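You operate a simulated robot arm through the tools that you are given. There is no shell and no other tool. Be economical: measure what you need, move in short steps, check, and stop when the job is done.

The job below is to be done with a simulated two-armed robot. You get a single attempt, and the scene is never put back.

JOB
Pick up the yellow carton from the draining board with one hand, pass it to the other hand and put it on the top shelf of the drying rack. Set down upright: yellow carton.

It is judged by the outcome, as a careful person would: the job done as asked, and still so three seconds after it is handed in. It fails if anything else is knocked over, pushed out of place, dropped, spilled or broken.

ROBOT AND FRAMES
Two 7-joint arms with two-finger grippers on one trunk, on a base that drives. Base frame: it is fixed to the floor where the robot stands at the start and does not move with it; the origin is under the middle of the robot, x ahead of it, y to its left, z up; the surface under the hand at the start is at about z = 0.82. Units: m, degrees, N and s.
The left shoulder is at the start at [0.06, 0.123, 0.945], the right one opposite. With the tool pointing down near the work surface each hand reaches from about 0.36 to 0.8 m from the robot's upright axis, wherever it stands, measured 20 degrees to its own side. Places, roughly: top shelf of the drying rack [0.7, -0.7, 1.6]. Payload 1.47 kg a hand.
The tool frame of a hand sits at the grasp point between the pads (the TCP): z along the fingers, y along the line on which they close. The tips reach 0.016 m beyond it. The gripper opens to 0.087 m. The gripper's body begins 0.055 m behind the TCP.
Orientation is that of the tool frame in the base frame, as a unit quaternion [x, y, z, w]. With the fingers straight down and closing along the base's y, the tool's x points along the base's -x, its y along +y and its z along -z.

CONTROLS
- The arms move only by the tool send_rows. It takes "left_commands", "right_commands" or both (then of equal length, played together; a hand with none holds still); each is a list of rows, each a list of 6 numbers: the shift along the base's x, y, z in cm, then the turn, a rotation vector about the base's x, y, z in degrees. In form: [[tx, ty, tz, ax, ay, az], ...]. A call has 1 to 10 rows; each row shifts and turns the commanded pose from where the row before left it. "left_grip" and "right_grip" are, for a hand that has rows, the opening, from 0 (shut) to 1 (fully open), set as the call begins (left out, the last holds). Rows are played at 5 a second. More than 0.05 m and 8.6 degrees between two rows, or a gripper value outside its range, and nothing of the call is played. A pose out of reach is approached as far as the arm can. The call stops where the force on the tool passes 40 N (or 10 N more than at its start, if that is more) or the arm is blocked; 0.2 s more then pass. Each finger travels about 0.153 m/s and halts on what it meets, pressing with about 28 N; the grip force reading is that of the motor and also rises with nothing between the fingers. The clock runs only during rows and for 0.2 s after the last one: add rows that do not move to give the fingers time. The reply holds the time, the measured pose of the TCP, the force on the tool along the base axes, the opening and the grip force, in the units named above and with some noise, with the torque about the TCP (base axes, N m) and any sound that the robot's microphone picked up.
- Cameras (640 x 400 px; columns grow to the right, rows downward): "scene" is now at [0.0919, 0.0227, 1.5154]; the picture's right is [0.26, -0.97, 0.00], its down [-0.61, -0.16, -0.78] and it looks along [0.75, 0.20, -0.63] (base axes); focal length 254 px, centre (320, 200). "left" rides on the left gripper at [0.073, -0.012, -0.09] in its tool frame; the picture's right is [0.16, 0.99, 0.00], its down [-0.72, 0.12, -0.68] and it looks along [-0.67, 0.11, 0.73] (tool axes); focal length 247 px, centre (320, 200). "right" rides on the right gripper at [0.073, 0.012, -0.09] in its tool frame; the picture's right is [-0.16, 0.99, 0.00], its down [-0.72, -0.12, -0.68] and it looks along [-0.67, -0.11, 0.73] (tool axes); focal length 247 px, centre (320, 200).
- get_image(camera): a new picture of that camera. No time passes.
- lift_body(by): slides the trunk up (or, below 0, down) by that many m; the arms and the scene camera ride with it, the base frame stays. It gives what a move gives, with no picture.
- drive_base(legs): drives the robot by 1 to 6 legs, each [ahead, left, turn to the left] in m, m and degrees, along the robot's own axes; the way and the turn of a leg run together, so that a leg with both is an arc; at most 1.5 m and 180 degrees a leg. The arms and the cameras ride along, it lands a little off, and it stops where it bumps. It gives what a move gives.
- turn_head(pan, tilt): turns the head with the scene camera to pan (to the left, within 120 degrees either way) and tilt (down, from -29 to 69), counted from straight ahead of the robot. It gives what a move gives.
- point_at(camera, pixels): there is no depth. For up to 12 entries [column, row, z] of the newest picture of that camera ("zoom" is the newest enlarged one), the place [x, y] in the base frame at which the ray of that pixel passes the height z, good to about 0.002 m. No time passes.
- enlarge(camera, box): a new picture of the part [left, top, right, bottom] of that camera's present view, enlarged. No time passes.
- hand_in(): hands the job in; it is judged then, once.

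Keep the steps short. Do not move on a guess: measure, check each grasp and each placing, and mend mistakes. In all there are 80 turns and 62 pictures (those below and enlarged ones count). Leave the grippers open and the arms clear of the work at the hand-in unless told otherwise, and finish with a single line.

The tools are called after "Emit:" by a JSON object that holds its "api" and its "payload". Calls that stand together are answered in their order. send_rows: Moves the arms, as the interface text tells. Its arguments: {"type":"object","properties":{"left_commands":{"type":"array"},"left_grip":{"type":"number"},"right_commands":{"type":"array"},"right_grip":{"type":"number"}},"required":[]} The other tools are called the same way: lift_body (by) slides the trunk up or down; drive_base (legs) drives the base; turn_head (pan, tilt) turns the head that bears the scene camera; get_image (camera) takes a picture; point_at (camera, pixels) gives the place at which the rays of pixels pass given heights; enlarge (camera, box) takes an enlarged picture of a part of a camera's view; hand_in () hands the job in.

At the start:

```text
time_s: 0.0
left_position: [0.5256, 0.3719, 1.0824]
left_tcp_rot: [0.0, 1.0, 0.0, 0.0]
left_ft_force: [-1.2, -0.9, -0.4]
left_wrist_torque: [0.01, 0.0, 0.02]
left_width: 0.087
left_finger_force: 0.0
right_position: [0.5861, -0.0481, 1.1268]
right_tcp_rot: [0.0, 1.0, 0.001, 0.0]
right_ft_force: [0.1, 0.2, 0.1]
right_wrist_torque: [0.04, -0.02, 0.0]
right_width: 0.0872
right_finger_force: 0.0
trunk travel left (down, up): [-0.1, 0.13]
robot x, y, heading: [-0.0004, -0.0003, 0.2]
head pan, tilt: [15.1, 39.1]
```

scene: 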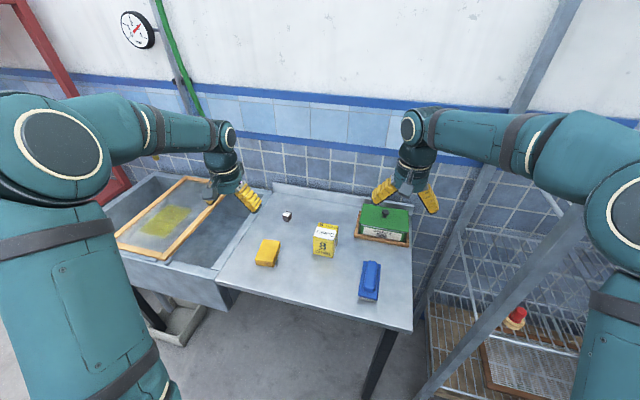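
right: 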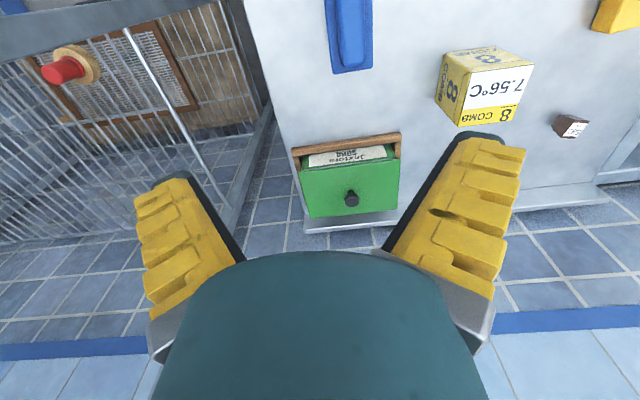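
left: 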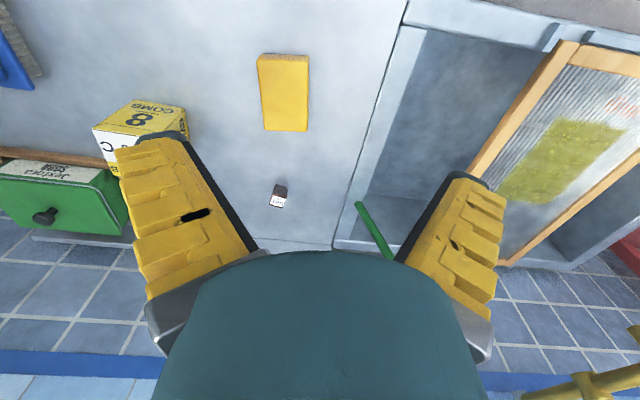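

I see the carton at about (325,240) on the draining board, with a yellow block to its left at (267,253). I'll look closer at the carton first.

Emit:
{"api": "enlarge", "payload": {"camera": "scene", "box": [240, 180, 440, 305]}}

Emit:
{"api": "turn_head", "payload": {"pan": -45, "tilt": 10}}

Emit:
{"api": "get_image", "payload": {"camera": "scene"}}

```text
3.20 times, centred on (340, 242) of scene
```

zoom: 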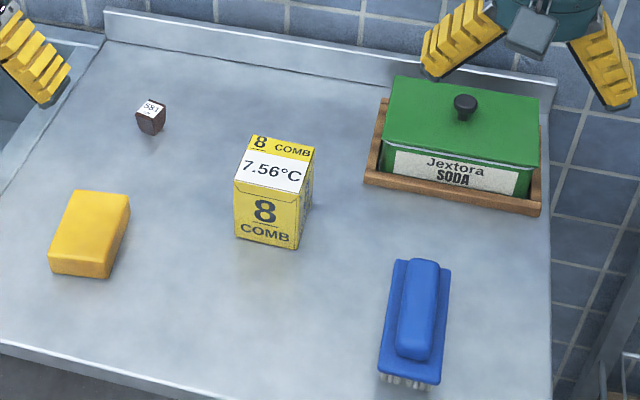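

```text
time_s: 1.3
left_position: [0.525, 0.3722, 1.0827]
left_tcp_rot: [-0.001, 1.0, -0.001, 0.001]
left_ft_force: [-0.2, -0.3, 0.3]
left_wrist_torque: [0.0, 0.02, 0.01]
left_width: 0.0868
left_finger_force: 0.1
right_position: [0.5865, -0.0476, 1.1275]
right_tcp_rot: [0.0, 1.0, 0.001, 0.0]
right_ft_force: [0.1, 0.0, 0.2]
right_wrist_torque: [0.03, 0.0, 0.03]
right_width: 0.0871
right_finger_force: 0.1
trunk travel left (down, up): [-0.1, 0.13]
robot x, y, heading: [0.0009, -0.0015, -0.1]
head pan, tilt: [-45.0, 10.0]
```

```text
57 pictures are left
```

scene: 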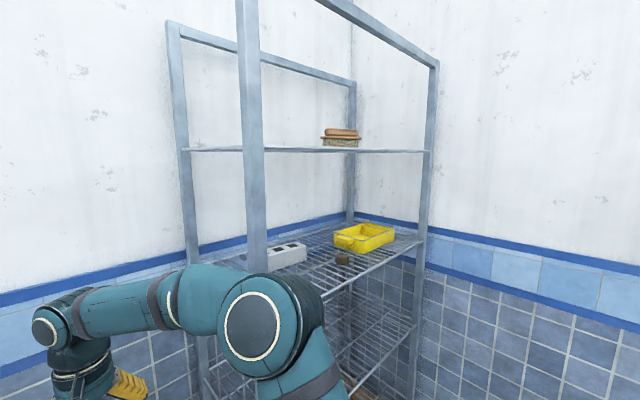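

The top shelf is seen nearly edge-on at row 150. I'll raise the trunk to see above it, and look back at the board too.

Emit:
{"api": "lift_body", "payload": {"by": 0.13}}

Emit:
{"api": "turn_head", "payload": {"pan": -45, "tilt": 5}}

Emit:
{"api": "get_image", "payload": {"camera": "scene"}}

Emit:
{"api": "enlarge", "payload": {"camera": "scene", "box": [160, 100, 460, 288]}}

```text
time_s: 2.9
left_position: [0.5256, 0.3726, 1.2119]
left_tcp_rot: [0.0, 1.0, 0.0, 0.0]
left_ft_force: [-0.5, -0.8, 0.3]
left_wrist_torque: [0.0, -0.03, 0.0]
left_width: 0.0871
left_finger_force: 0.1
right_position: [0.586, -0.0479, 1.2555]
right_tcp_rot: [0.0, 1.0, 0.001, 0.0]
right_ft_force: [0.3, 0.0, -0.5]
right_wrist_torque: [0.01, 0.05, 0.0]
right_width: 0.087
right_finger_force: 0.1
trunk travel left (down, up): [-0.23, 0.0]
robot x, y, heading: [-0.0009, 0.0035, 0.0]
head pan, tilt: [-45.0, 10.0]
```

```text
time_s: 3.5
left_position: [0.5266, 0.3725, 1.2128]
left_tcp_rot: [0.001, 1.0, 0.0, 0.0]
left_ft_force: [0.2, 0.6, -0.1]
left_wrist_torque: [-0.03, 0.0, 0.0]
left_width: 0.0868
left_finger_force: 0.1
right_position: [0.5862, -0.0488, 1.256]
right_tcp_rot: [0.0, 1.0, -0.001, 0.0]
right_ft_force: [-0.4, 0.1, 0.7]
right_wrist_torque: [-0.01, -0.01, -0.03]
right_width: 0.0868
right_finger_force: 0.1
trunk travel left (down, up): [-0.23, 0.0]
robot x, y, heading: [-0.0024, 0.0006, 0.0]
head pan, tilt: [-45.0, 5.0]
```

```text
56 pictures are left
```

scene: 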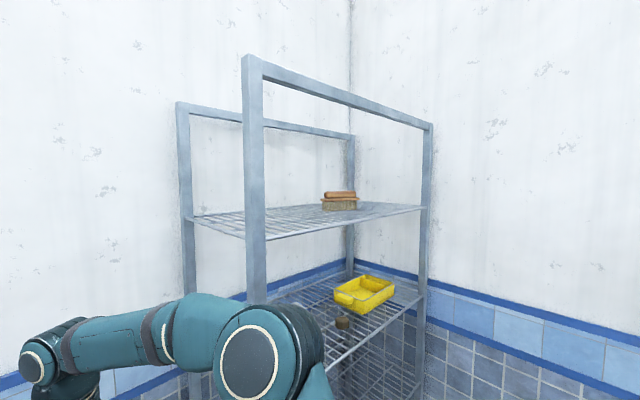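

```text
2.13 times, centred on (310, 194) of scene
```

zoom: 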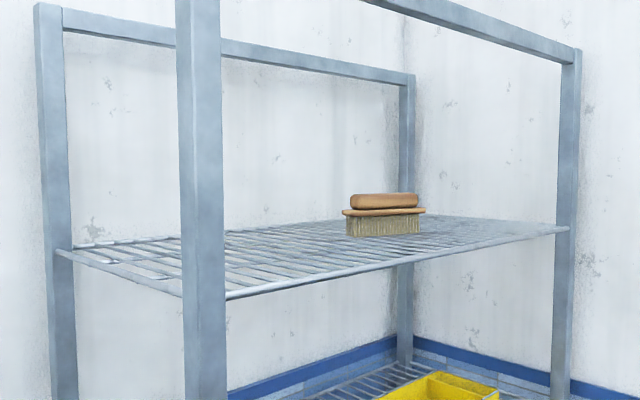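

I'll measure the shelf's edges at candidate heights.

Emit:
{"api": "point_at", "payload": {"camera": "scene", "pixels": [[267, 240, 1.5], [422, 208, 1.5], [194, 216, 1.5], [350, 204, 1.5], [267, 240, 1.45], [422, 208, 1.45], [194, 216, 1.45], [340, 210, 1.5]]}}

Emit:
{"api": "turn_head", "payload": {"pan": 15, "tilt": 45}}

Emit:
{"api": "get_image", "payload": {"camera": "scene"}}

Emit:
{"api": "enlarge", "payload": {"camera": "scene", "box": [260, 140, 420, 240]}}

```text
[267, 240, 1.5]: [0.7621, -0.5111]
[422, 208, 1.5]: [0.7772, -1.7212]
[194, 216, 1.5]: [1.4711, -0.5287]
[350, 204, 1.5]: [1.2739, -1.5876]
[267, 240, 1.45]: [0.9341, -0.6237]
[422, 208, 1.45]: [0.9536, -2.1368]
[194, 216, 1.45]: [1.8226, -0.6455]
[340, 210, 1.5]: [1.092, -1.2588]
```

```text
time_s: 4.8
left_position: [0.5249, 0.3728, 1.2126]
left_tcp_rot: [0.0, 1.0, 0.0, -0.001]
left_ft_force: [0.1, 0.3, 0.3]
left_wrist_torque: [0.04, 0.02, -0.03]
left_width: 0.0869
left_finger_force: 0.1
right_position: [0.5868, -0.0481, 1.2567]
right_tcp_rot: [0.001, 1.0, 0.0, 0.0]
right_ft_force: [0.4, 0.3, 0.4]
right_wrist_torque: [-0.01, 0.0, -0.03]
right_width: 0.0871
right_finger_force: 0.1
trunk travel left (down, up): [-0.23, 0.0]
robot x, y, heading: [-0.0003, -0.0, -0.1]
head pan, tilt: [15.0, 45.0]
```

```text
54 pictures are left
```

scene: 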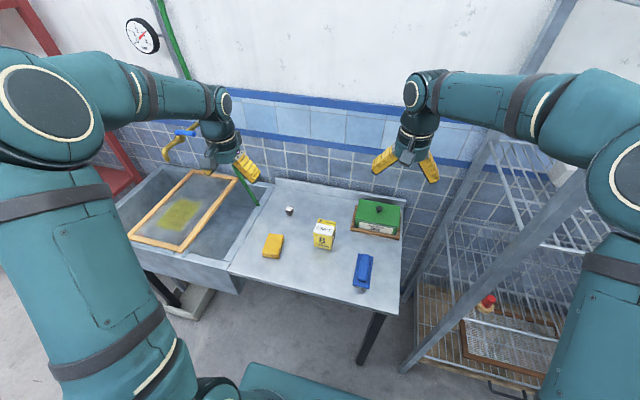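

```text
4.00 times, centred on (340, 190) of scene
```

zoom: 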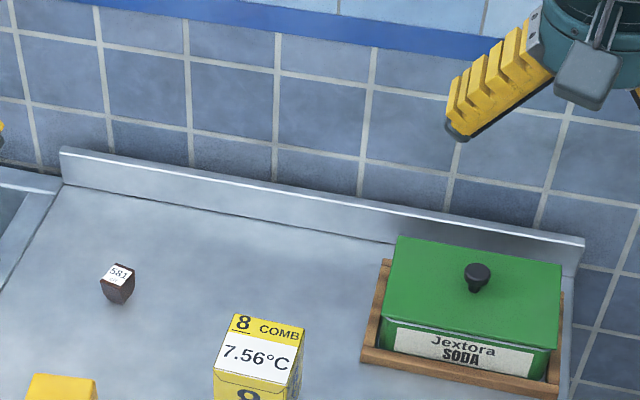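

The shelf works out at z of about 1.58, with its front edge near x of 0.48 and y from -0.31 to -1.03. Next I'll lower the trunk again for picking and measure the carton.

Emit:
{"api": "lift_body", "payload": {"by": -0.13}}

Emit:
{"api": "enlarge", "payload": {"camera": "scene", "box": [270, 170, 380, 239]}}

```text
time_s: 6.4
left_position: [0.5248, 0.3728, 1.0841]
left_tcp_rot: [0.0, 1.0, 0.0, 0.0]
left_ft_force: [0.9, -0.5, -0.4]
left_wrist_torque: [-0.01, 0.0, 0.0]
left_width: 0.0872
left_finger_force: 0.1
right_position: [0.5853, -0.0486, 1.1265]
right_tcp_rot: [-0.001, 1.0, 0.0, 0.001]
right_ft_force: [-0.2, 0.1, -0.1]
right_wrist_torque: [0.01, -0.01, -0.02]
right_width: 0.0873
right_finger_force: 0.0
trunk travel left (down, up): [-0.1, 0.13]
robot x, y, heading: [-0.0004, 0.0041, -0.1]
head pan, tilt: [15.0, 45.0]
```

```text
5.80 times, centred on (325, 204) of scene
```

zoom: 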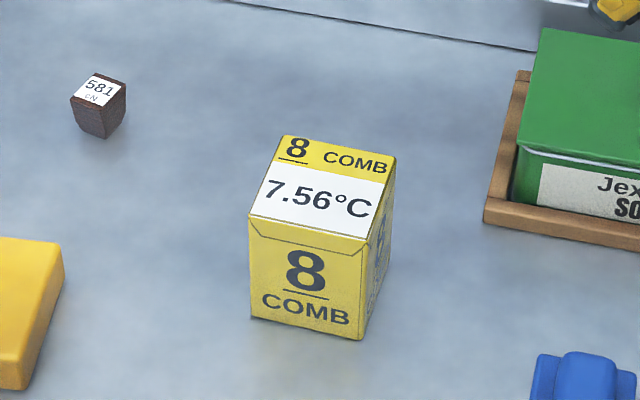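

Corners are visible in this picture. I'll measure the carton at the base height and at candidate top heights.

Emit:
{"api": "point_at", "payload": {"camera": "zoom", "pixels": [[252, 318, 0.82], [362, 341, 0.82], [390, 256, 0.82], [249, 216, 0.88], [367, 239, 0.88], [283, 136, 0.88], [397, 158, 0.88], [249, 216, 0.89], [367, 239, 0.89], [397, 158, 0.89], [100, 138, 0.82], [30, 390, 0.82]]}}

```text
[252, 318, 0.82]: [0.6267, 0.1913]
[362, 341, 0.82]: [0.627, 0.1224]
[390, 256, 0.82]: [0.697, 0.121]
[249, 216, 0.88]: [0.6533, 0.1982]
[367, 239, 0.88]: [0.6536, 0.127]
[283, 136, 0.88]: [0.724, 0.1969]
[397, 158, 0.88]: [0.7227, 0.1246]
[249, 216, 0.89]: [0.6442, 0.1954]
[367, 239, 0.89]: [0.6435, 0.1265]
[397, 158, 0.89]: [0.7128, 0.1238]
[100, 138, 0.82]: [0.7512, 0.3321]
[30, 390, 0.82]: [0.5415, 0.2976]
```

The carton measures about 0.068 x 0.07 m and 0.088 m high, centred at (0.661, 0.157), with its top at z of about 0.908.

My plan:
- The left hand grips it from above, high up.
- The right hand is pitched to point forward and takes it low.

First I'll turn the right hand to point forward, 15° below level, clear of the left.

Emit:
{"api": "send_rows", "payload": {"right_commands": [[0, -0.8, 0, 0, -8.33, 0], [0, -0.8, 0, 0, -8.33, 0], [0, -0.8, 0, 0, -8.33, 0], [0, -0.8, 0, 0, -8.33, 0], [0, -0.8, 0, 0, -8.33, 0], [0, -0.8, 0, 0, -8.33, 0], [0, -0.8, 0, 0, -8.33, 0], [0, -0.8, 0, 0, -8.33, 0], [0, -0.8, 0, 0, -8.36, 0], [0, 0, 0, 0, 0, 0]], "right_grip": 1}}

```text
time_s: 8.6
left_position: [0.5253, 0.3724, 1.0828]
left_tcp_rot: [0.001, 1.0, 0.0, 0.001]
left_ft_force: [-1.0, 0.3, 0.2]
left_wrist_torque: [-0.01, -0.05, -0.01]
left_width: 0.0872
left_finger_force: 0.1
right_position: [0.5884, -0.1188, 1.1275]
right_tcp_rot: [0.0, 0.793, 0.001, 0.609]
right_ft_force: [-0.3, -0.3, -0.2]
right_wrist_torque: [0.01, 0.03, -0.02]
right_width: 0.087
right_finger_force: 0.1
trunk travel left (down, up): [-0.1, 0.13]
robot x, y, heading: [-0.0041, -0.0027, -0.1]
head pan, tilt: [15.0, 45.0]
```

The right hand reached its pose. Now I'll move the left hand above the carton, keeping its height.

Emit:
{"api": "send_rows", "payload": {"left_commands": [[2.27, -3.6, 0, 0, 0, 0], [2.27, -3.6, 0, 0, 0, 0], [2.27, -3.6, 0, 0, 0, 0], [2.27, -3.6, 0, 0, 0, 0], [2.27, -3.6, 0, 0, 0, 0], [2.27, -3.6, -3, 0, 0, 0], [0, 0, -4, 0, 0, 0], [0, 0, 0, 0, 0, 0]], "left_grip": 1}}

Emit:
{"api": "get_image", "payload": {"camera": "left"}}

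Emit:
{"api": "get_image", "payload": {"camera": "scene"}}

```text
refused: row 6 steps farther than a row can; nothing moved
```

```text
51 pictures are left
```

left: 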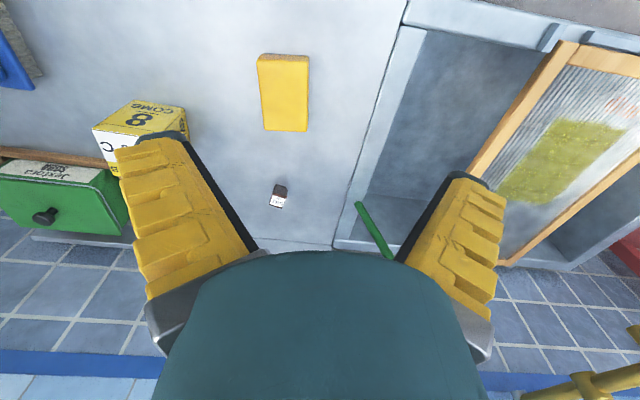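

```text
50 pictures are left
```

scene: 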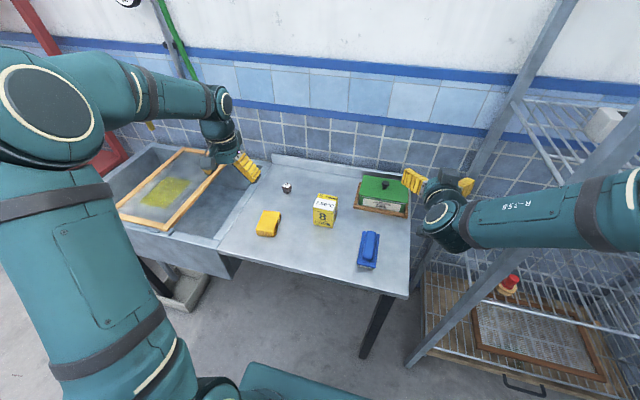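

That call was refused because one row was too large. I'll resend it with smaller steps.

Emit:
{"api": "send_rows", "payload": {"left_commands": [[2.27, -3.6, 0, 0, 0, 0], [2.27, -3.6, 0, 0, 0, 0], [2.27, -3.6, 0, 0, 0, 0], [2.27, -3.6, 0, 0, 0, 0], [2.27, -3.6, 0, 0, 0, 0], [2.27, -3.6, 0, 0, 0, 0], [0, 0, -4, 0, 0, 0], [0, 0, -3, 0, 0, 0], [0, 0, 0, 0, 0, 0]], "left_grip": 1}}

Emit:
{"api": "get_image", "payload": {"camera": "left"}}

Emit:
{"api": "get_image", "payload": {"camera": "scene"}}

```text
time_s: 10.6
left_position: [0.6614, 0.1568, 1.014]
left_tcp_rot: [0.0, 1.0, -0.001, -0.001]
left_ft_force: [-0.1, 0.5, -0.9]
left_wrist_torque: [0.03, -0.01, -0.03]
left_width: 0.0869
left_finger_force: 0.1
right_position: [0.5875, -0.1199, 1.128]
right_tcp_rot: [0.001, 0.793, 0.0, 0.609]
right_ft_force: [0.1, 0.4, -0.5]
right_wrist_torque: [-0.01, 0.02, 0.04]
right_width: 0.0869
right_finger_force: 0.0
trunk travel left (down, up): [-0.1, 0.13]
robot x, y, heading: [0.0002, -0.0032, 0.2]
head pan, tilt: [15.0, 45.0]
```

```text
49 pictures are left
```

left: 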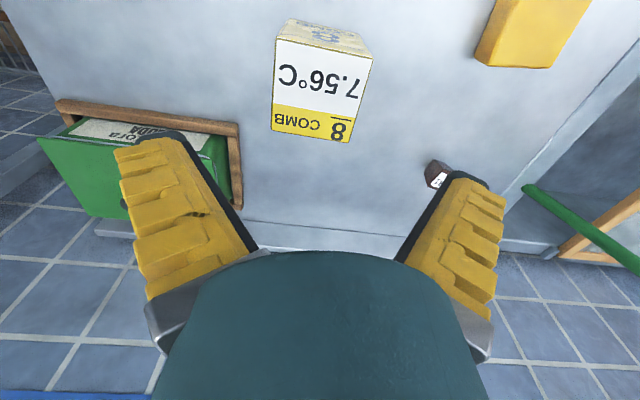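

```text
48 pictures are left
```

scene: 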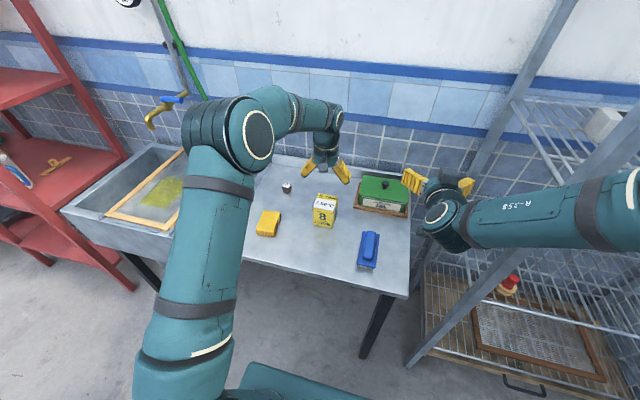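

The hand is above the carton. I'll check the carton's position with the left wrist camera, where the top corners are (275,130), (350,143), (371,60) and (280,38).

Emit:
{"api": "point_at", "payload": {"camera": "left", "pixels": [[271, 129, 0.908], [350, 143, 0.908], [372, 60, 0.908], [279, 38, 0.908], [438, 187, 0.82]]}}

Emit:
{"api": "point_at", "payload": {"camera": "scene", "pixels": [[314, 220, 0.82], [333, 225, 0.82]]}}

```text
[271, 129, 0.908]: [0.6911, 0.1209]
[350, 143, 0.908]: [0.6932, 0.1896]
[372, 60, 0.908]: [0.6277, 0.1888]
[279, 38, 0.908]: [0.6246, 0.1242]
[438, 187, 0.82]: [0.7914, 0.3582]
```

```text
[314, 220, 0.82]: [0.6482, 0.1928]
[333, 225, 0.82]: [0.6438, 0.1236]
```

Both views agree on a centre near (0.659, 0.156). I'll lower the left hand to z = 0.890, then check before closing.

Emit:
{"api": "send_rows", "payload": {"left_commands": [[-0.1, -0.05, -2.5, 0, 0, 0], [-0.1, 0, -2.5, 0, 0, 0], [0, 0, -2.5, 0, 0, 0], [0, 0, -2.5, 0, 0, 0], [0, 0, -2.4, 0, 0, 0], [0, 0, 0, 0, 0, 0]]}}

Emit:
{"api": "get_image", "payload": {"camera": "left"}}

Emit:
{"api": "enlarge", "payload": {"camera": "scene", "box": [240, 140, 400, 240]}}

```text
time_s: 12.0
left_position: [0.6577, 0.156, 0.8882]
left_tcp_rot: [-0.001, 1.0, 0.0, 0.0]
left_ft_force: [-0.4, 0.5, 0.0]
left_wrist_torque: [-0.01, -0.02, -0.01]
left_width: 0.0869
left_finger_force: 0.0
right_position: [0.5875, -0.1206, 1.1267]
right_tcp_rot: [0.0, 0.793, 0.001, 0.609]
right_ft_force: [-0.4, -0.6, -0.3]
right_wrist_torque: [0.0, -0.01, 0.01]
right_width: 0.0869
right_finger_force: 0.1
trunk travel left (down, up): [-0.1, 0.13]
robot x, y, heading: [-0.0018, 0.0011, -0.1]
head pan, tilt: [15.0, 45.0]
```

```text
47 pictures are left
```

left: 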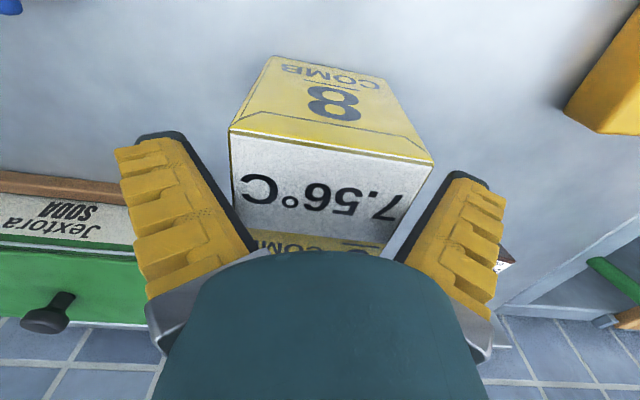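

```text
4.00 times, centred on (320, 190) of scene
```

zoom: 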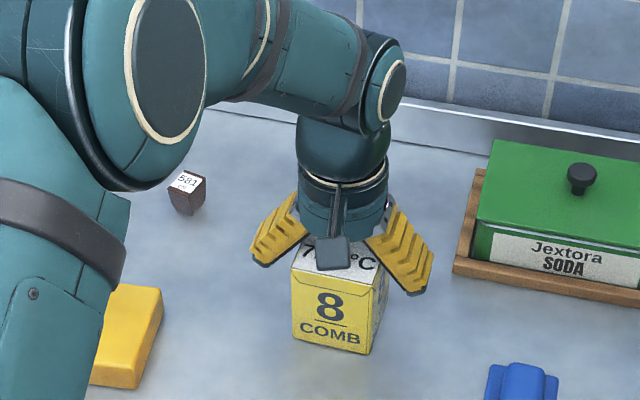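

The fingers straddle the carton. I'll close the left hand.

Emit:
{"api": "send_rows", "payload": {"left_commands": [[0, 0, 0, 0, 0, 0], [0, 0, 0, 0, 0, 0], [0, 0, 0, 0, 0, 0], [0, 0, 0, 0, 0, 0]], "left_grip": 0}}

Emit:
{"api": "send_rows", "payload": {"left_commands": [[0, 0, 1, 0, 0, 0], [0, 0, 2, 0, 0, 0], [0, 0, 2, 0, 0, 0], [0, 0, 0, 0, 0, 0]]}}

Emit:
{"api": "enlarge", "payload": {"camera": "scene", "box": [240, 140, 400, 240]}}

```text
time_s: 13.0
left_position: [0.6581, 0.1555, 0.8894]
left_tcp_rot: [0.0, 1.0, 0.0, 0.0]
left_ft_force: [0.9, 0.2, 2.2]
left_wrist_torque: [-0.04, -0.05, -0.08]
left_width: 0.0778
left_finger_force: 27.9
right_position: [0.5877, -0.12, 1.126]
right_tcp_rot: [0.0, 0.793, 0.0, 0.609]
right_ft_force: [-0.2, 0.5, 0.1]
right_wrist_torque: [0.01, 0.0, -0.02]
right_width: 0.0872
right_finger_force: 0.1
trunk travel left (down, up): [-0.1, 0.13]
robot x, y, heading: [0.0037, -0.001, 0.1]
head pan, tilt: [15.0, 45.0]
```

```text
time_s: 14.0
left_position: [0.66, 0.1569, 0.9414]
left_tcp_rot: [0.0, 1.0, 0.0, -0.001]
left_ft_force: [-0.3, 0.0, -4.2]
left_wrist_torque: [0.0, -0.03, 0.0]
left_width: 0.0779
left_finger_force: 28.2
right_position: [0.5876, -0.1194, 1.1261]
right_tcp_rot: [0.0, 0.793, 0.0, 0.609]
right_ft_force: [0.5, 1.0, -0.3]
right_wrist_torque: [0.03, 0.03, 0.02]
right_width: 0.0869
right_finger_force: 0.1
trunk travel left (down, up): [-0.1, 0.13]
robot x, y, heading: [-0.0031, 0.0018, -0.0]
head pan, tilt: [15.0, 45.0]
```

```text
4.00 times, centred on (320, 190) of scene
```

zoom: 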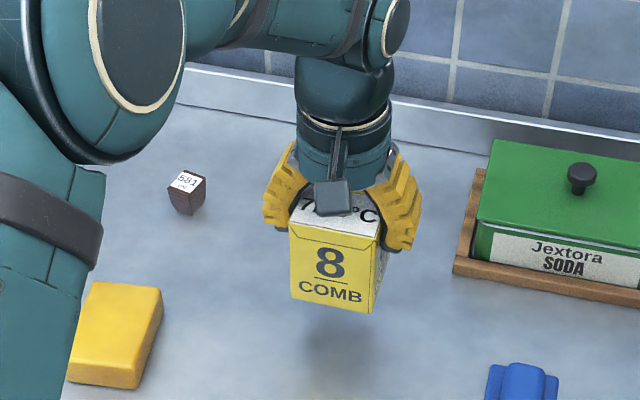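

The carton lifted cleanly, with a load of about 4 N. I'll raise the left hand to z = 1.26 and bring the right hand to y = 0 below it, still apart.

Emit:
{"api": "send_rows", "payload": {"left_commands": [[0, 0, 4, 0, 0, 0], [0, 0, 4, 0, 0, 0], [-1, 0, 4, 0, 0, 0], [-1, 0, 4, 0, 0, 0], [-1, 0, 4, 0, 0, 0], [-1, 0, 4, 0, 0, 0], [-1, 0, 4, 0, 0, 0], [-1, 0, 3.9, 0, 0, 0], [0, 0, 0, 0, 0, 0]]}}

Emit:
{"api": "send_rows", "payload": {"right_commands": [[0.2, 3, 0, 0, 0, 0], [0.2, 3, 0, 0, 0, 0], [0.4, 3, 0, 0, 0, 0], [0.4, 3, 0, 0, 0, 0], [0, 0, 0, 0, 0, 0]]}}

Emit:
{"api": "turn_head", "payload": {"pan": 5, "tilt": 30}}

Emit:
{"api": "get_image", "payload": {"camera": "scene"}}

```text
time_s: 16.0
left_position: [0.5999, 0.154, 1.2596]
left_tcp_rot: [0.001, 1.0, 0.0, 0.0]
left_ft_force: [-0.3, 0.3, -3.0]
left_wrist_torque: [-0.05, -0.01, -0.01]
left_width: 0.0776
left_finger_force: 27.7
right_position: [0.5896, -0.1185, 1.1263]
right_tcp_rot: [0.001, 0.793, -0.001, 0.609]
right_ft_force: [0.1, 0.0, 0.8]
right_wrist_torque: [-0.02, -0.01, 0.02]
right_width: 0.087
right_finger_force: 0.1
trunk travel left (down, up): [-0.1, 0.13]
robot x, y, heading: [-0.001, 0.0006, 0.2]
head pan, tilt: [15.0, 45.0]
```

```text
time_s: 17.2
left_position: [0.6002, 0.1557, 1.2611]
left_tcp_rot: [0.0, 1.0, 0.0, 0.0]
left_ft_force: [-0.2, 0.2, -4.8]
left_wrist_torque: [0.01, -0.01, 0.0]
left_width: 0.0775
left_finger_force: 28.0
right_position: [0.598, -0.0013, 1.1271]
right_tcp_rot: [0.001, 0.794, 0.0, 0.608]
right_ft_force: [-0.6, 0.4, -1.0]
right_wrist_torque: [-0.01, 0.05, 0.01]
right_width: 0.0871
right_finger_force: 0.1
trunk travel left (down, up): [-0.1, 0.13]
robot x, y, heading: [0.0042, 0.0001, 0.0]
head pan, tilt: [15.0, 45.0]
```

```text
time_s: 18.0
left_position: [0.6013, 0.155, 1.2591]
left_tcp_rot: [0.0, 1.0, 0.001, 0.0]
left_ft_force: [0.3, -0.7, -4.5]
left_wrist_torque: [0.0, 0.01, -0.03]
left_width: 0.0775
left_finger_force: 28.0
right_position: [0.598, -0.0003, 1.1273]
right_tcp_rot: [0.0, 0.793, 0.0, 0.609]
right_ft_force: [-0.1, 0.4, 0.7]
right_wrist_torque: [-0.01, 0.0, 0.01]
right_width: 0.087
right_finger_force: 0.0
trunk travel left (down, up): [-0.1, 0.13]
robot x, y, heading: [-0.0017, -0.0024, -0.0]
head pan, tilt: [5.0, 30.0]
```

```text
44 pictures are left
```

scene: 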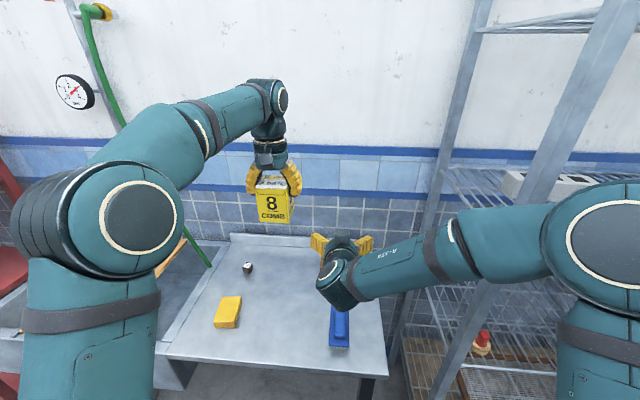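

All clear. I'll carry the carton over the open right hand to y = 0, then check with the right wrist camera and the scene camera.

Emit:
{"api": "send_rows", "payload": {"left_commands": [[0, -3.1, 0, 0, 0, 0], [0, -3.1, 0, 0, 0, 0], [0, -3.1, 0, 0, 0, 0], [0, -3.1, 0, 0, 0, 0], [0, -3.1, 0, 0, 0, 0], [0, 0, 0, 0, 0, 0]]}}

Emit:
{"api": "get_image", "payload": {"camera": "right"}}

Emit:
{"api": "enlarge", "payload": {"camera": "scene", "box": [240, 140, 440, 265]}}

```text
time_s: 19.4
left_position: [0.6001, 0.001, 1.259]
left_tcp_rot: [0.0, 1.0, 0.0, 0.0]
left_ft_force: [-0.2, 0.7, -3.7]
left_wrist_torque: [-0.02, 0.01, -0.01]
left_width: 0.0774
left_finger_force: 28.3
right_position: [0.5988, -0.0015, 1.1276]
right_tcp_rot: [-0.001, 0.794, 0.001, 0.608]
right_ft_force: [-0.5, 0.2, -0.2]
right_wrist_torque: [-0.01, 0.0, 0.02]
right_width: 0.087
right_finger_force: 0.0
trunk travel left (down, up): [-0.1, 0.13]
robot x, y, heading: [0.0012, -0.0007, 0.1]
head pan, tilt: [5.0, 30.0]
```

```text
43 pictures are left
```

right: 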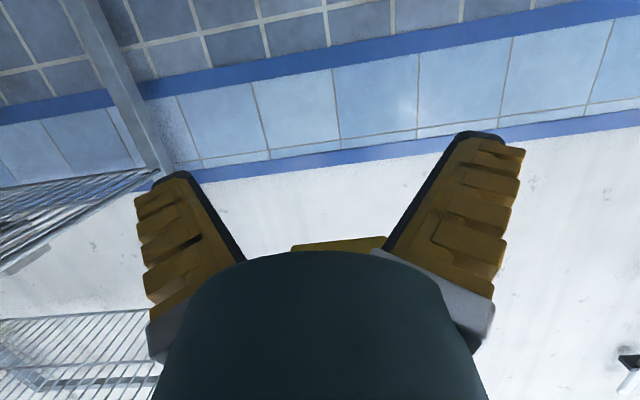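

```text
3.20 times, centred on (340, 202) of scene
```

zoom: 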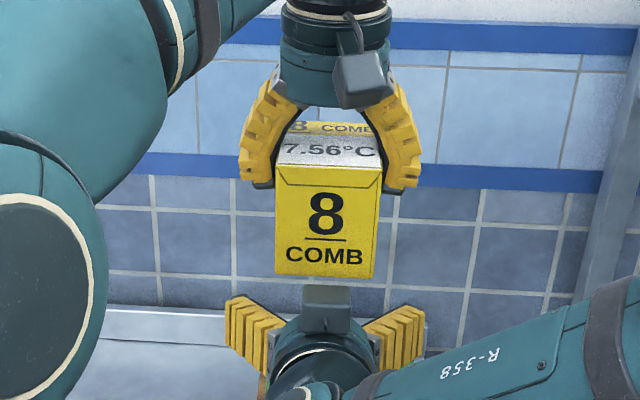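

The carton is centred above the right hand. A grey block shows on top of the right gripper at zoom (325,308). It could get in the way of lowering the carton, so I'll look closer.

Emit:
{"api": "enlarge", "payload": {"camera": "scene", "box": [295, 215, 391, 275]}}

```text
6.67 times, centred on (343, 245) of scene
```

zoom: 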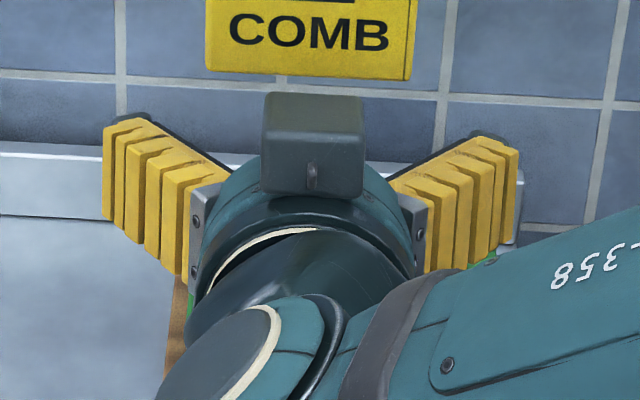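

Emit:
{"api": "point_at", "payload": {"camera": "zoom", "pixels": [[312, 92, 1.25], [312, 92, 1.22], [312, 92, 1.19], [312, 92, 1.16], [312, 195, 1.22], [312, 195, 1.19], [312, 195, 1.16], [262, 110, 1.2], [364, 110, 1.2], [310, 72, 1.19]]}}

Emit:
{"api": "get_image", "payload": {"camera": "left"}}

```text
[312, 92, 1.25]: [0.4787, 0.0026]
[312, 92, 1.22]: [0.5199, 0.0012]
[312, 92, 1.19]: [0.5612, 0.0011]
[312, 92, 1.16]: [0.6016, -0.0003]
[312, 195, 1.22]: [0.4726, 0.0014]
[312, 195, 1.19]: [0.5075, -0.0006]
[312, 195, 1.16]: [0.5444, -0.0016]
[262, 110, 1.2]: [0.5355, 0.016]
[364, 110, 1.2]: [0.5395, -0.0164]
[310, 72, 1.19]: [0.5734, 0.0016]
```

```text
40 pictures are left
```

left: 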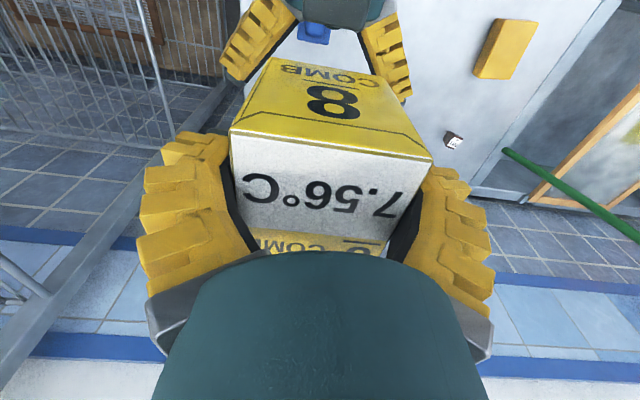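

There is a housing on top of the right gripper that would come close to the left hand's housing. Levelling the right hand (pitch 0) gives about 2.5 cm of clearance there. I'll level it, back it off 0.6 cm, and then look.

Emit:
{"api": "send_rows", "payload": {"right_commands": [[-0.3, 0.1, 0, 0, -7.5, 0], [-0.3, 0, 0, 0, -7.5, 0], [0, 0, 0, 0, 0, 0], [0, 0, 0, 0, 0, 0]]}}

Emit:
{"api": "enlarge", "payload": {"camera": "scene", "box": [260, 160, 420, 260]}}

```text
time_s: 20.4
left_position: [0.6006, 0.0019, 1.2579]
left_tcp_rot: [0.001, 1.0, -0.001, 0.0]
left_ft_force: [-0.2, 0.1, -3.5]
left_wrist_torque: [0.0, -0.01, 0.01]
left_width: 0.0773
left_finger_force: 27.3
right_position: [0.5916, -0.0008, 1.1268]
right_tcp_rot: [-0.001, 0.707, 0.0, 0.707]
right_ft_force: [-0.3, -0.3, 0.2]
right_wrist_torque: [0.02, -0.01, -0.02]
right_width: 0.0871
right_finger_force: 0.1
trunk travel left (down, up): [-0.1, 0.13]
robot x, y, heading: [-0.0031, -0.0024, -0.0]
head pan, tilt: [5.0, 30.0]
```

```text
4.00 times, centred on (340, 210) of scene
```

zoom: 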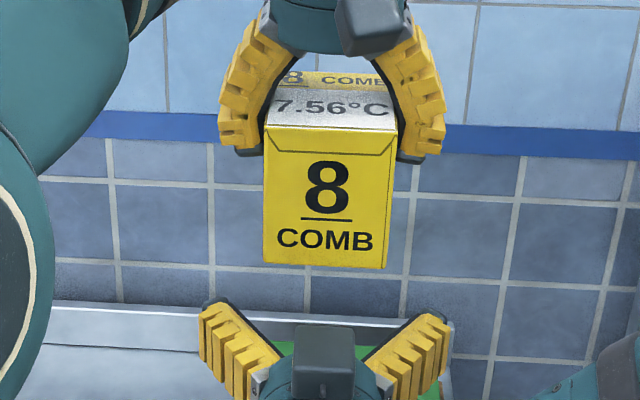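

That leaves good room. I'll lower the carton 5.5 cm, centred between the right fingers, and check.

Emit:
{"api": "send_rows", "payload": {"left_commands": [[0, -0.2, -1.5, 0, 0, 0], [0, 0, -2, 0, 0, 0], [0, 0, -2, 0, 0, 0], [0, 0, 0, 0, 0, 0]]}}

Emit:
{"api": "enlarge", "payload": {"camera": "scene", "box": [260, 170, 420, 270]}}

Emit:
{"api": "get_image", "payload": {"camera": "right"}}

```text
time_s: 21.4
left_position: [0.5996, -0.0016, 1.2061]
left_tcp_rot: [-0.001, 1.0, -0.002, 0.003]
left_ft_force: [3.9, 1.5, 18.9]
left_wrist_torque: [-0.7, 0.49, 0.08]
left_width: 0.0766
left_finger_force: 27.6
right_position: [0.5914, -0.0008, 1.1245]
right_tcp_rot: [0.0, 0.71, 0.0, 0.705]
right_ft_force: [-4.0, -1.3, -22.2]
right_wrist_torque: [0.88, -0.65, -0.15]
right_width: 0.0873
right_finger_force: 0.0
trunk travel left (down, up): [-0.1, 0.13]
robot x, y, heading: [-0.0017, 0.0017, 0.0]
head pan, tilt: [5.0, 30.0]
```

```text
4.00 times, centred on (340, 220) of scene
```

zoom: 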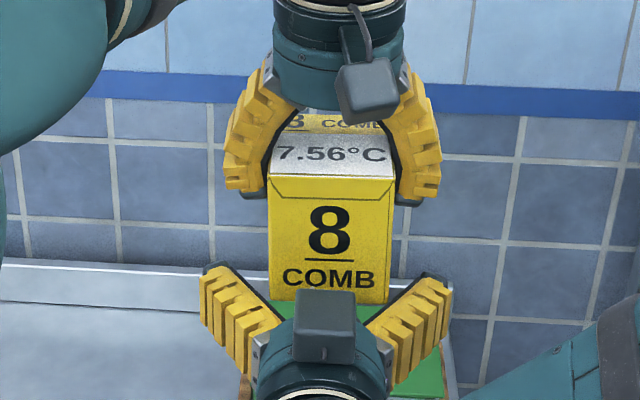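

```text
37 pictures are left
```

right: 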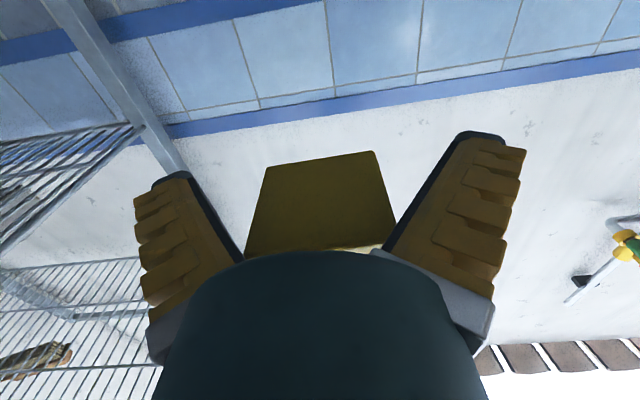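

The carton touched at about 19 N. The right fingers narrow toward the palm, so the carton's near edge met them. I'll raise the left hand 3 cm, back the right hand off 1 cm, and check that the carton hasn't slipped.

Emit:
{"api": "send_rows", "payload": {"left_commands": [[0, 0, 1.5, 0, 0, 0], [0, 0.1, 1.5, 0, 0, 0], [0, 0, 0, 0, 0, 0], [0, 0, 0, 0, 0, 0]], "right_commands": [[0, 0, 0, 0, 0, 0], [0, 0, 0, 0, 0, 0], [-0.5, 0, 0, 0, 0, 0], [-0.5, 0, 0, 0, 0, 0]]}}

Emit:
{"api": "get_image", "payload": {"camera": "left"}}

Emit:
{"api": "get_image", "payload": {"camera": "right"}}

```text
time_s: 22.4
left_position: [0.6005, -0.0014, 1.2324]
left_tcp_rot: [0.0, 1.0, 0.0, 0.0]
left_ft_force: [-0.2, -0.3, -4.1]
left_wrist_torque: [0.01, -0.04, 0.02]
left_width: 0.0768
left_finger_force: 28.2
right_position: [0.5819, 0.0011, 1.1273]
right_tcp_rot: [0.0, 0.707, 0.0, 0.708]
right_ft_force: [0.1, -0.3, -0.2]
right_wrist_torque: [0.03, 0.0, -0.02]
right_width: 0.0871
right_finger_force: 0.0
trunk travel left (down, up): [-0.1, 0.13]
robot x, y, heading: [0.0019, 0.0012, 0.0]
head pan, tilt: [5.0, 30.0]
```

```text
36 pictures are left
```

left: 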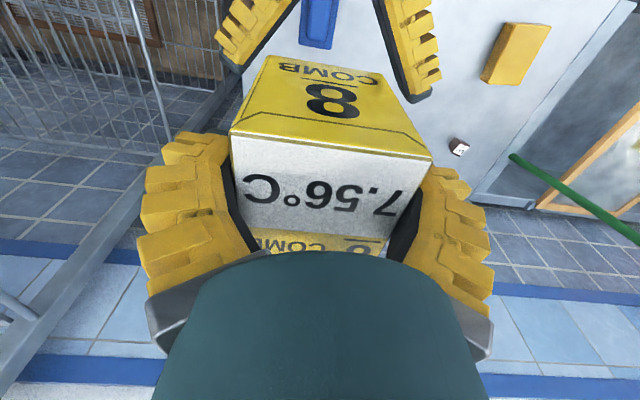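

```text
35 pictures are left
```

right: 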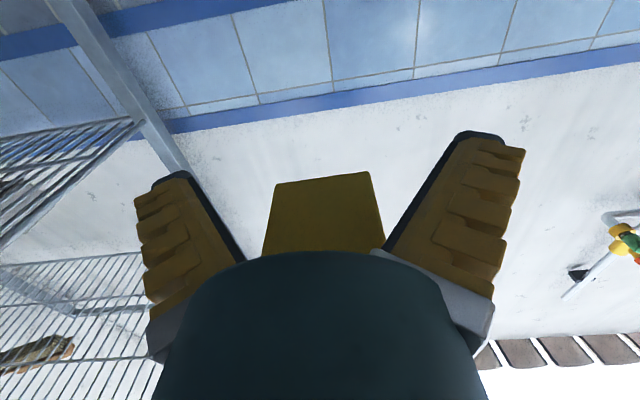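

No slip: the carton sits the same in the left hand. I'll measure its bottom in the right camera, at z of about 1.163, to centre it.

Emit:
{"api": "point_at", "payload": {"camera": "right", "pixels": [[275, 184, 1.163], [371, 172, 1.163], [385, 245, 1.163], [262, 250, 1.163], [175, 178, 1.127], [477, 138, 1.127], [245, 255, 1.127], [390, 245, 1.127]]}}

```text
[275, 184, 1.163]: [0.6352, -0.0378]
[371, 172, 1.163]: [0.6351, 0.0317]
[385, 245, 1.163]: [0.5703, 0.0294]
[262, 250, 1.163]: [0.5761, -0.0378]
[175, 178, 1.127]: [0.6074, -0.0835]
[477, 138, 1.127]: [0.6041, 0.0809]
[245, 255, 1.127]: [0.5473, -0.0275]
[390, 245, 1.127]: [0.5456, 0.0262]
```

The carton's centre is y ≈ -0.0035 and the right fingers' centre is about -0.001. I'll shift the left hand +0.25 cm, back the right hand off another 0.4 cm, and then lower in small steps.

Emit:
{"api": "send_rows", "payload": {"left_commands": [[0, 0.25, 0, 0, 0, 0], [0, 0, -1.0, 0, 0, 0], [0, 0, -1.0, 0, 0, 0], [0, 0, -1.0, 0, 0, 0], [0, 0, 0, 0, 0, 0]], "right_commands": [[-0.4, 0, 0, 0, 0, 0], [0, 0, 0, 0, 0, 0], [0, 0, 0, 0, 0, 0], [0, 0, 0, 0, 0, 0], [0, 0, 0, 0, 0, 0]]}}

Emit:
{"api": "get_image", "payload": {"camera": "right"}}

```text
time_s: 23.6
left_position: [0.5982, 0.0011, 1.2021]
left_tcp_rot: [0.0, 1.0, 0.0, 0.0]
left_ft_force: [0.2, -0.1, -3.8]
left_wrist_torque: [0.0, 0.01, -0.03]
left_width: 0.0768
left_finger_force: 27.9
right_position: [0.5784, 0.0011, 1.1263]
right_tcp_rot: [0.001, 0.707, 0.0, 0.707]
right_ft_force: [-0.2, 0.6, -0.3]
right_wrist_torque: [0.0, 0.02, 0.02]
right_width: 0.0871
right_finger_force: 0.0
trunk travel left (down, up): [-0.1, 0.13]
robot x, y, heading: [0.0022, -0.0007, -0.0]
head pan, tilt: [5.0, 30.0]
```

```text
34 pictures are left
```

right: 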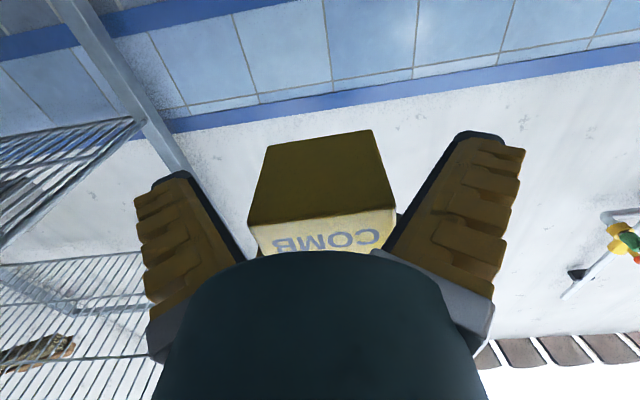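

No contact, and the carton sits well between the fingers. I'll lower it the remaining 3.3 cm.

Emit:
{"api": "send_rows", "payload": {"left_commands": [[0, 0, -0.8, 0, 0, 0], [0, 0, -0.8, 0, 0, 0], [0, 0, -0.8, 0, 0, 0], [0, 0, -0.9, 0, 0, 0], [0, 0, 0, 0, 0, 0]]}}

Emit:
{"api": "get_image", "payload": {"camera": "right"}}

Emit:
{"api": "enlarge", "payload": {"camera": "scene", "box": [260, 170, 420, 270]}}

```text
time_s: 24.8
left_position: [0.5999, 0.002, 1.1696]
left_tcp_rot: [0.0, 1.0, 0.001, 0.001]
left_ft_force: [0.3, -0.4, -3.9]
left_wrist_torque: [0.01, 0.0, -0.01]
left_width: 0.0769
left_finger_force: 28.4
right_position: [0.5788, 0.0011, 1.1267]
right_tcp_rot: [0.0, 0.707, 0.0, 0.707]
right_ft_force: [0.0, -0.9, -0.3]
right_wrist_torque: [0.03, -0.02, 0.01]
right_width: 0.0869
right_finger_force: 0.0
trunk travel left (down, up): [-0.1, 0.13]
robot x, y, heading: [0.0001, -0.0023, -0.3]
head pan, tilt: [5.0, 30.0]
```

```text
33 pictures are left
```

right: 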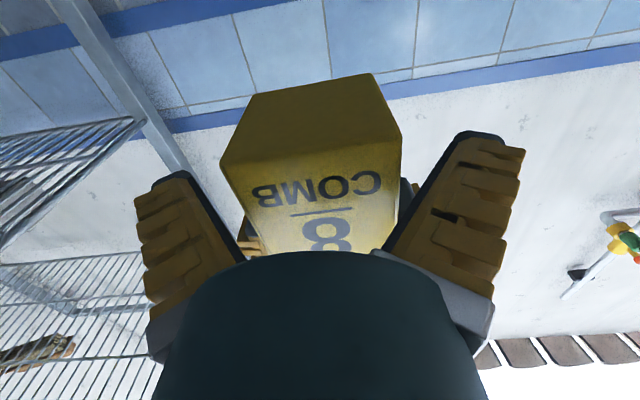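

```text
4.00 times, centred on (340, 220) of scene
```

zoom: 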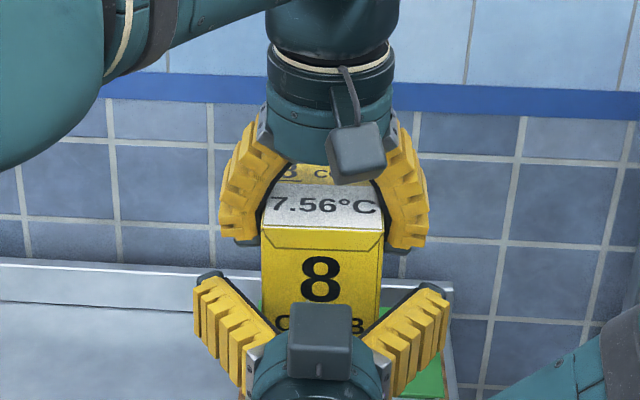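

The carton is between the right fingers with no contact. I'll close the right hand.

Emit:
{"api": "send_rows", "payload": {"right_commands": [[0, 0, 0, 0, 0, 0], [0, 0, 0, 0, 0, 0], [0, 0, 0, 0, 0, 0], [0, 0, 0, 0, 0, 0]], "right_grip": 0}}

Emit:
{"api": "get_image", "payload": {"camera": "right"}}

Emit:
{"api": "enlarge", "payload": {"camera": "scene", "box": [260, 170, 420, 270]}}

```text
time_s: 25.8
left_position: [0.5996, 0.0034, 1.1697]
left_tcp_rot: [0.0, 1.0, 0.0, 0.0]
left_ft_force: [-4.3, 1.1, -0.4]
left_wrist_torque: [0.16, 0.12, 0.09]
left_width: 0.0764
left_finger_force: 27.9
right_position: [0.5786, 0.0014, 1.1269]
right_tcp_rot: [0.0, 0.707, 0.0, 0.707]
right_ft_force: [3.6, -0.6, 0.8]
right_wrist_torque: [-0.1, 0.06, -0.14]
right_width: 0.072
right_finger_force: 27.7
trunk travel left (down, up): [-0.1, 0.13]
robot x, y, heading: [-0.0022, -0.0044, 0.0]
head pan, tilt: [5.0, 30.0]
```

```text
31 pictures are left
```

right: 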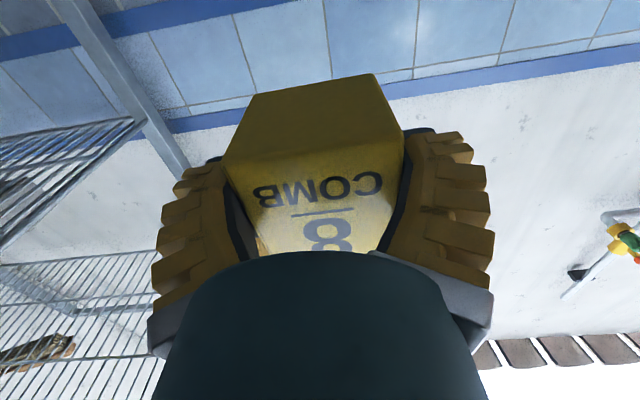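

```text
4.00 times, centred on (340, 220) of scene
```

zoom: 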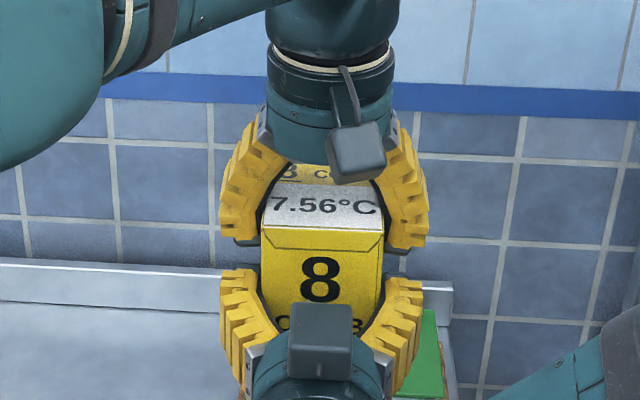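

Both hands hold it. I'll open the left hand, then check the right hand's load.

Emit:
{"api": "send_rows", "payload": {"left_commands": [[0, 0, 0, 0, 0, 0], [0, 0, 0, 0, 0, 0], [0, 0, 0, 0, 0, 0]], "left_grip": 1}}

Emit:
{"api": "enlarge", "payload": {"camera": "scene", "box": [260, 170, 420, 270]}}

```text
time_s: 26.6
left_position: [0.6014, 0.0009, 1.1695]
left_tcp_rot: [0.0, 1.0, 0.0, 0.0]
left_ft_force: [-0.4, -0.1, 0.4]
left_wrist_torque: [0.02, 0.0, 0.0]
left_width: 0.0868
left_finger_force: 0.0
right_position: [0.5786, 0.0009, 1.1255]
right_tcp_rot: [0.0, 0.707, 0.0, 0.707]
right_ft_force: [0.3, 0.1, 0.4]
right_wrist_torque: [0.0, 0.08, 0.0]
right_width: 0.0716
right_finger_force: 28.1
trunk travel left (down, up): [-0.1, 0.13]
robot x, y, heading: [0.0004, -0.001, -0.1]
head pan, tilt: [5.0, 30.0]
```

```text
4.00 times, centred on (340, 220) of scene
```

zoom: 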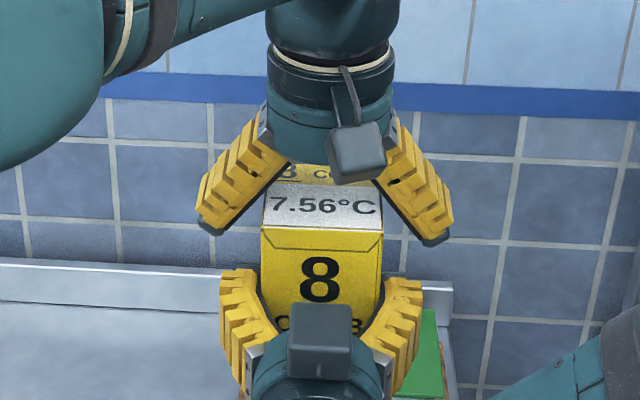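

The right hand holds it alone. I'll raise the left hand 12 cm and then move it aside to y = 0.25.

Emit:
{"api": "send_rows", "payload": {"left_commands": [[0, 0, 2, 0, 0, 0], [0, 0, 4, 0, 0, 0], [0, 0, 4, 0, 0, 0], [0, 0, 4, 0, 0, 0], [0, 4, 0, 0, 0, 0], [0, 4.5, 0, 0, 0, 0], [-1, 4.5, 0, 0, 0, 0], [-1, 4.5, 0, 0, 0, 0], [-1, 4.5, 0, 0, 0, 0], [-1, 4.5, -3, 0, 0, 0]]}}

Emit:
{"api": "get_image", "payload": {"camera": "scene"}}

Emit:
{"api": "get_image", "payload": {"camera": "right"}}

```text
refused: row 10 steps farther than a row can; nothing moved
```

```text
28 pictures are left
```

scene: 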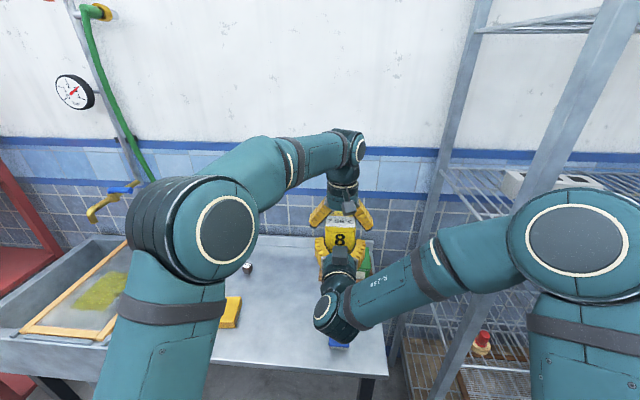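

```text
27 pictures are left
```

right: 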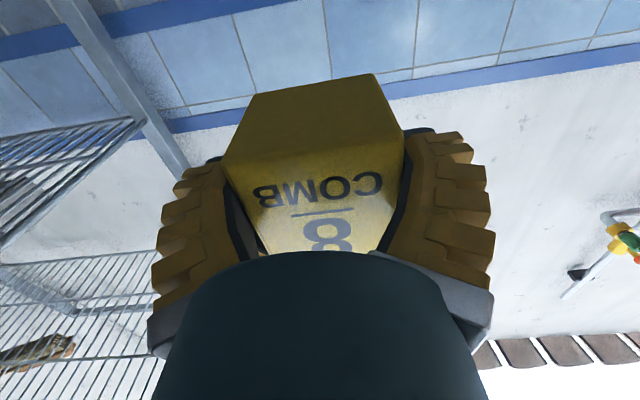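

The last row was over the limit, so I'll fix it and resend.

Emit:
{"api": "send_rows", "payload": {"left_commands": [[0, 0, 2, 0, 0, 0], [0, 0, 4, 0, 0, 0], [0, 0, 4, 0, 0, 0], [0, 0, 4, 0, 0, 0], [0, 4, 0, 0, 0, 0], [0, 4.5, 0, 0, 0, 0], [-1, 4.5, 0, 0, 0, 0], [-1, 4.5, 0, 0, 0, 0], [-1, 4.5, 0, 0, 0, 0], [-1, 4.5, 0, 0, 0, 0]]}}

```text
time_s: 28.8
left_position: [0.5581, 0.2695, 1.3121]
left_tcp_rot: [0.0, 1.0, 0.0, 0.001]
left_ft_force: [0.1, 0.0, -0.6]
left_wrist_torque: [0.01, 0.02, 0.0]
left_width: 0.0871
left_finger_force: 0.2
right_position: [0.5777, 0.003, 1.127]
right_tcp_rot: [0.0, 0.707, 0.0, 0.707]
right_ft_force: [-1.6, 0.6, -0.5]
right_wrist_torque: [0.05, 0.1, -0.01]
right_width: 0.0719
right_finger_force: 28.1
trunk travel left (down, up): [-0.1, 0.13]
robot x, y, heading: [0.0001, -0.001, 0.2]
head pan, tilt: [5.0, 30.0]
```

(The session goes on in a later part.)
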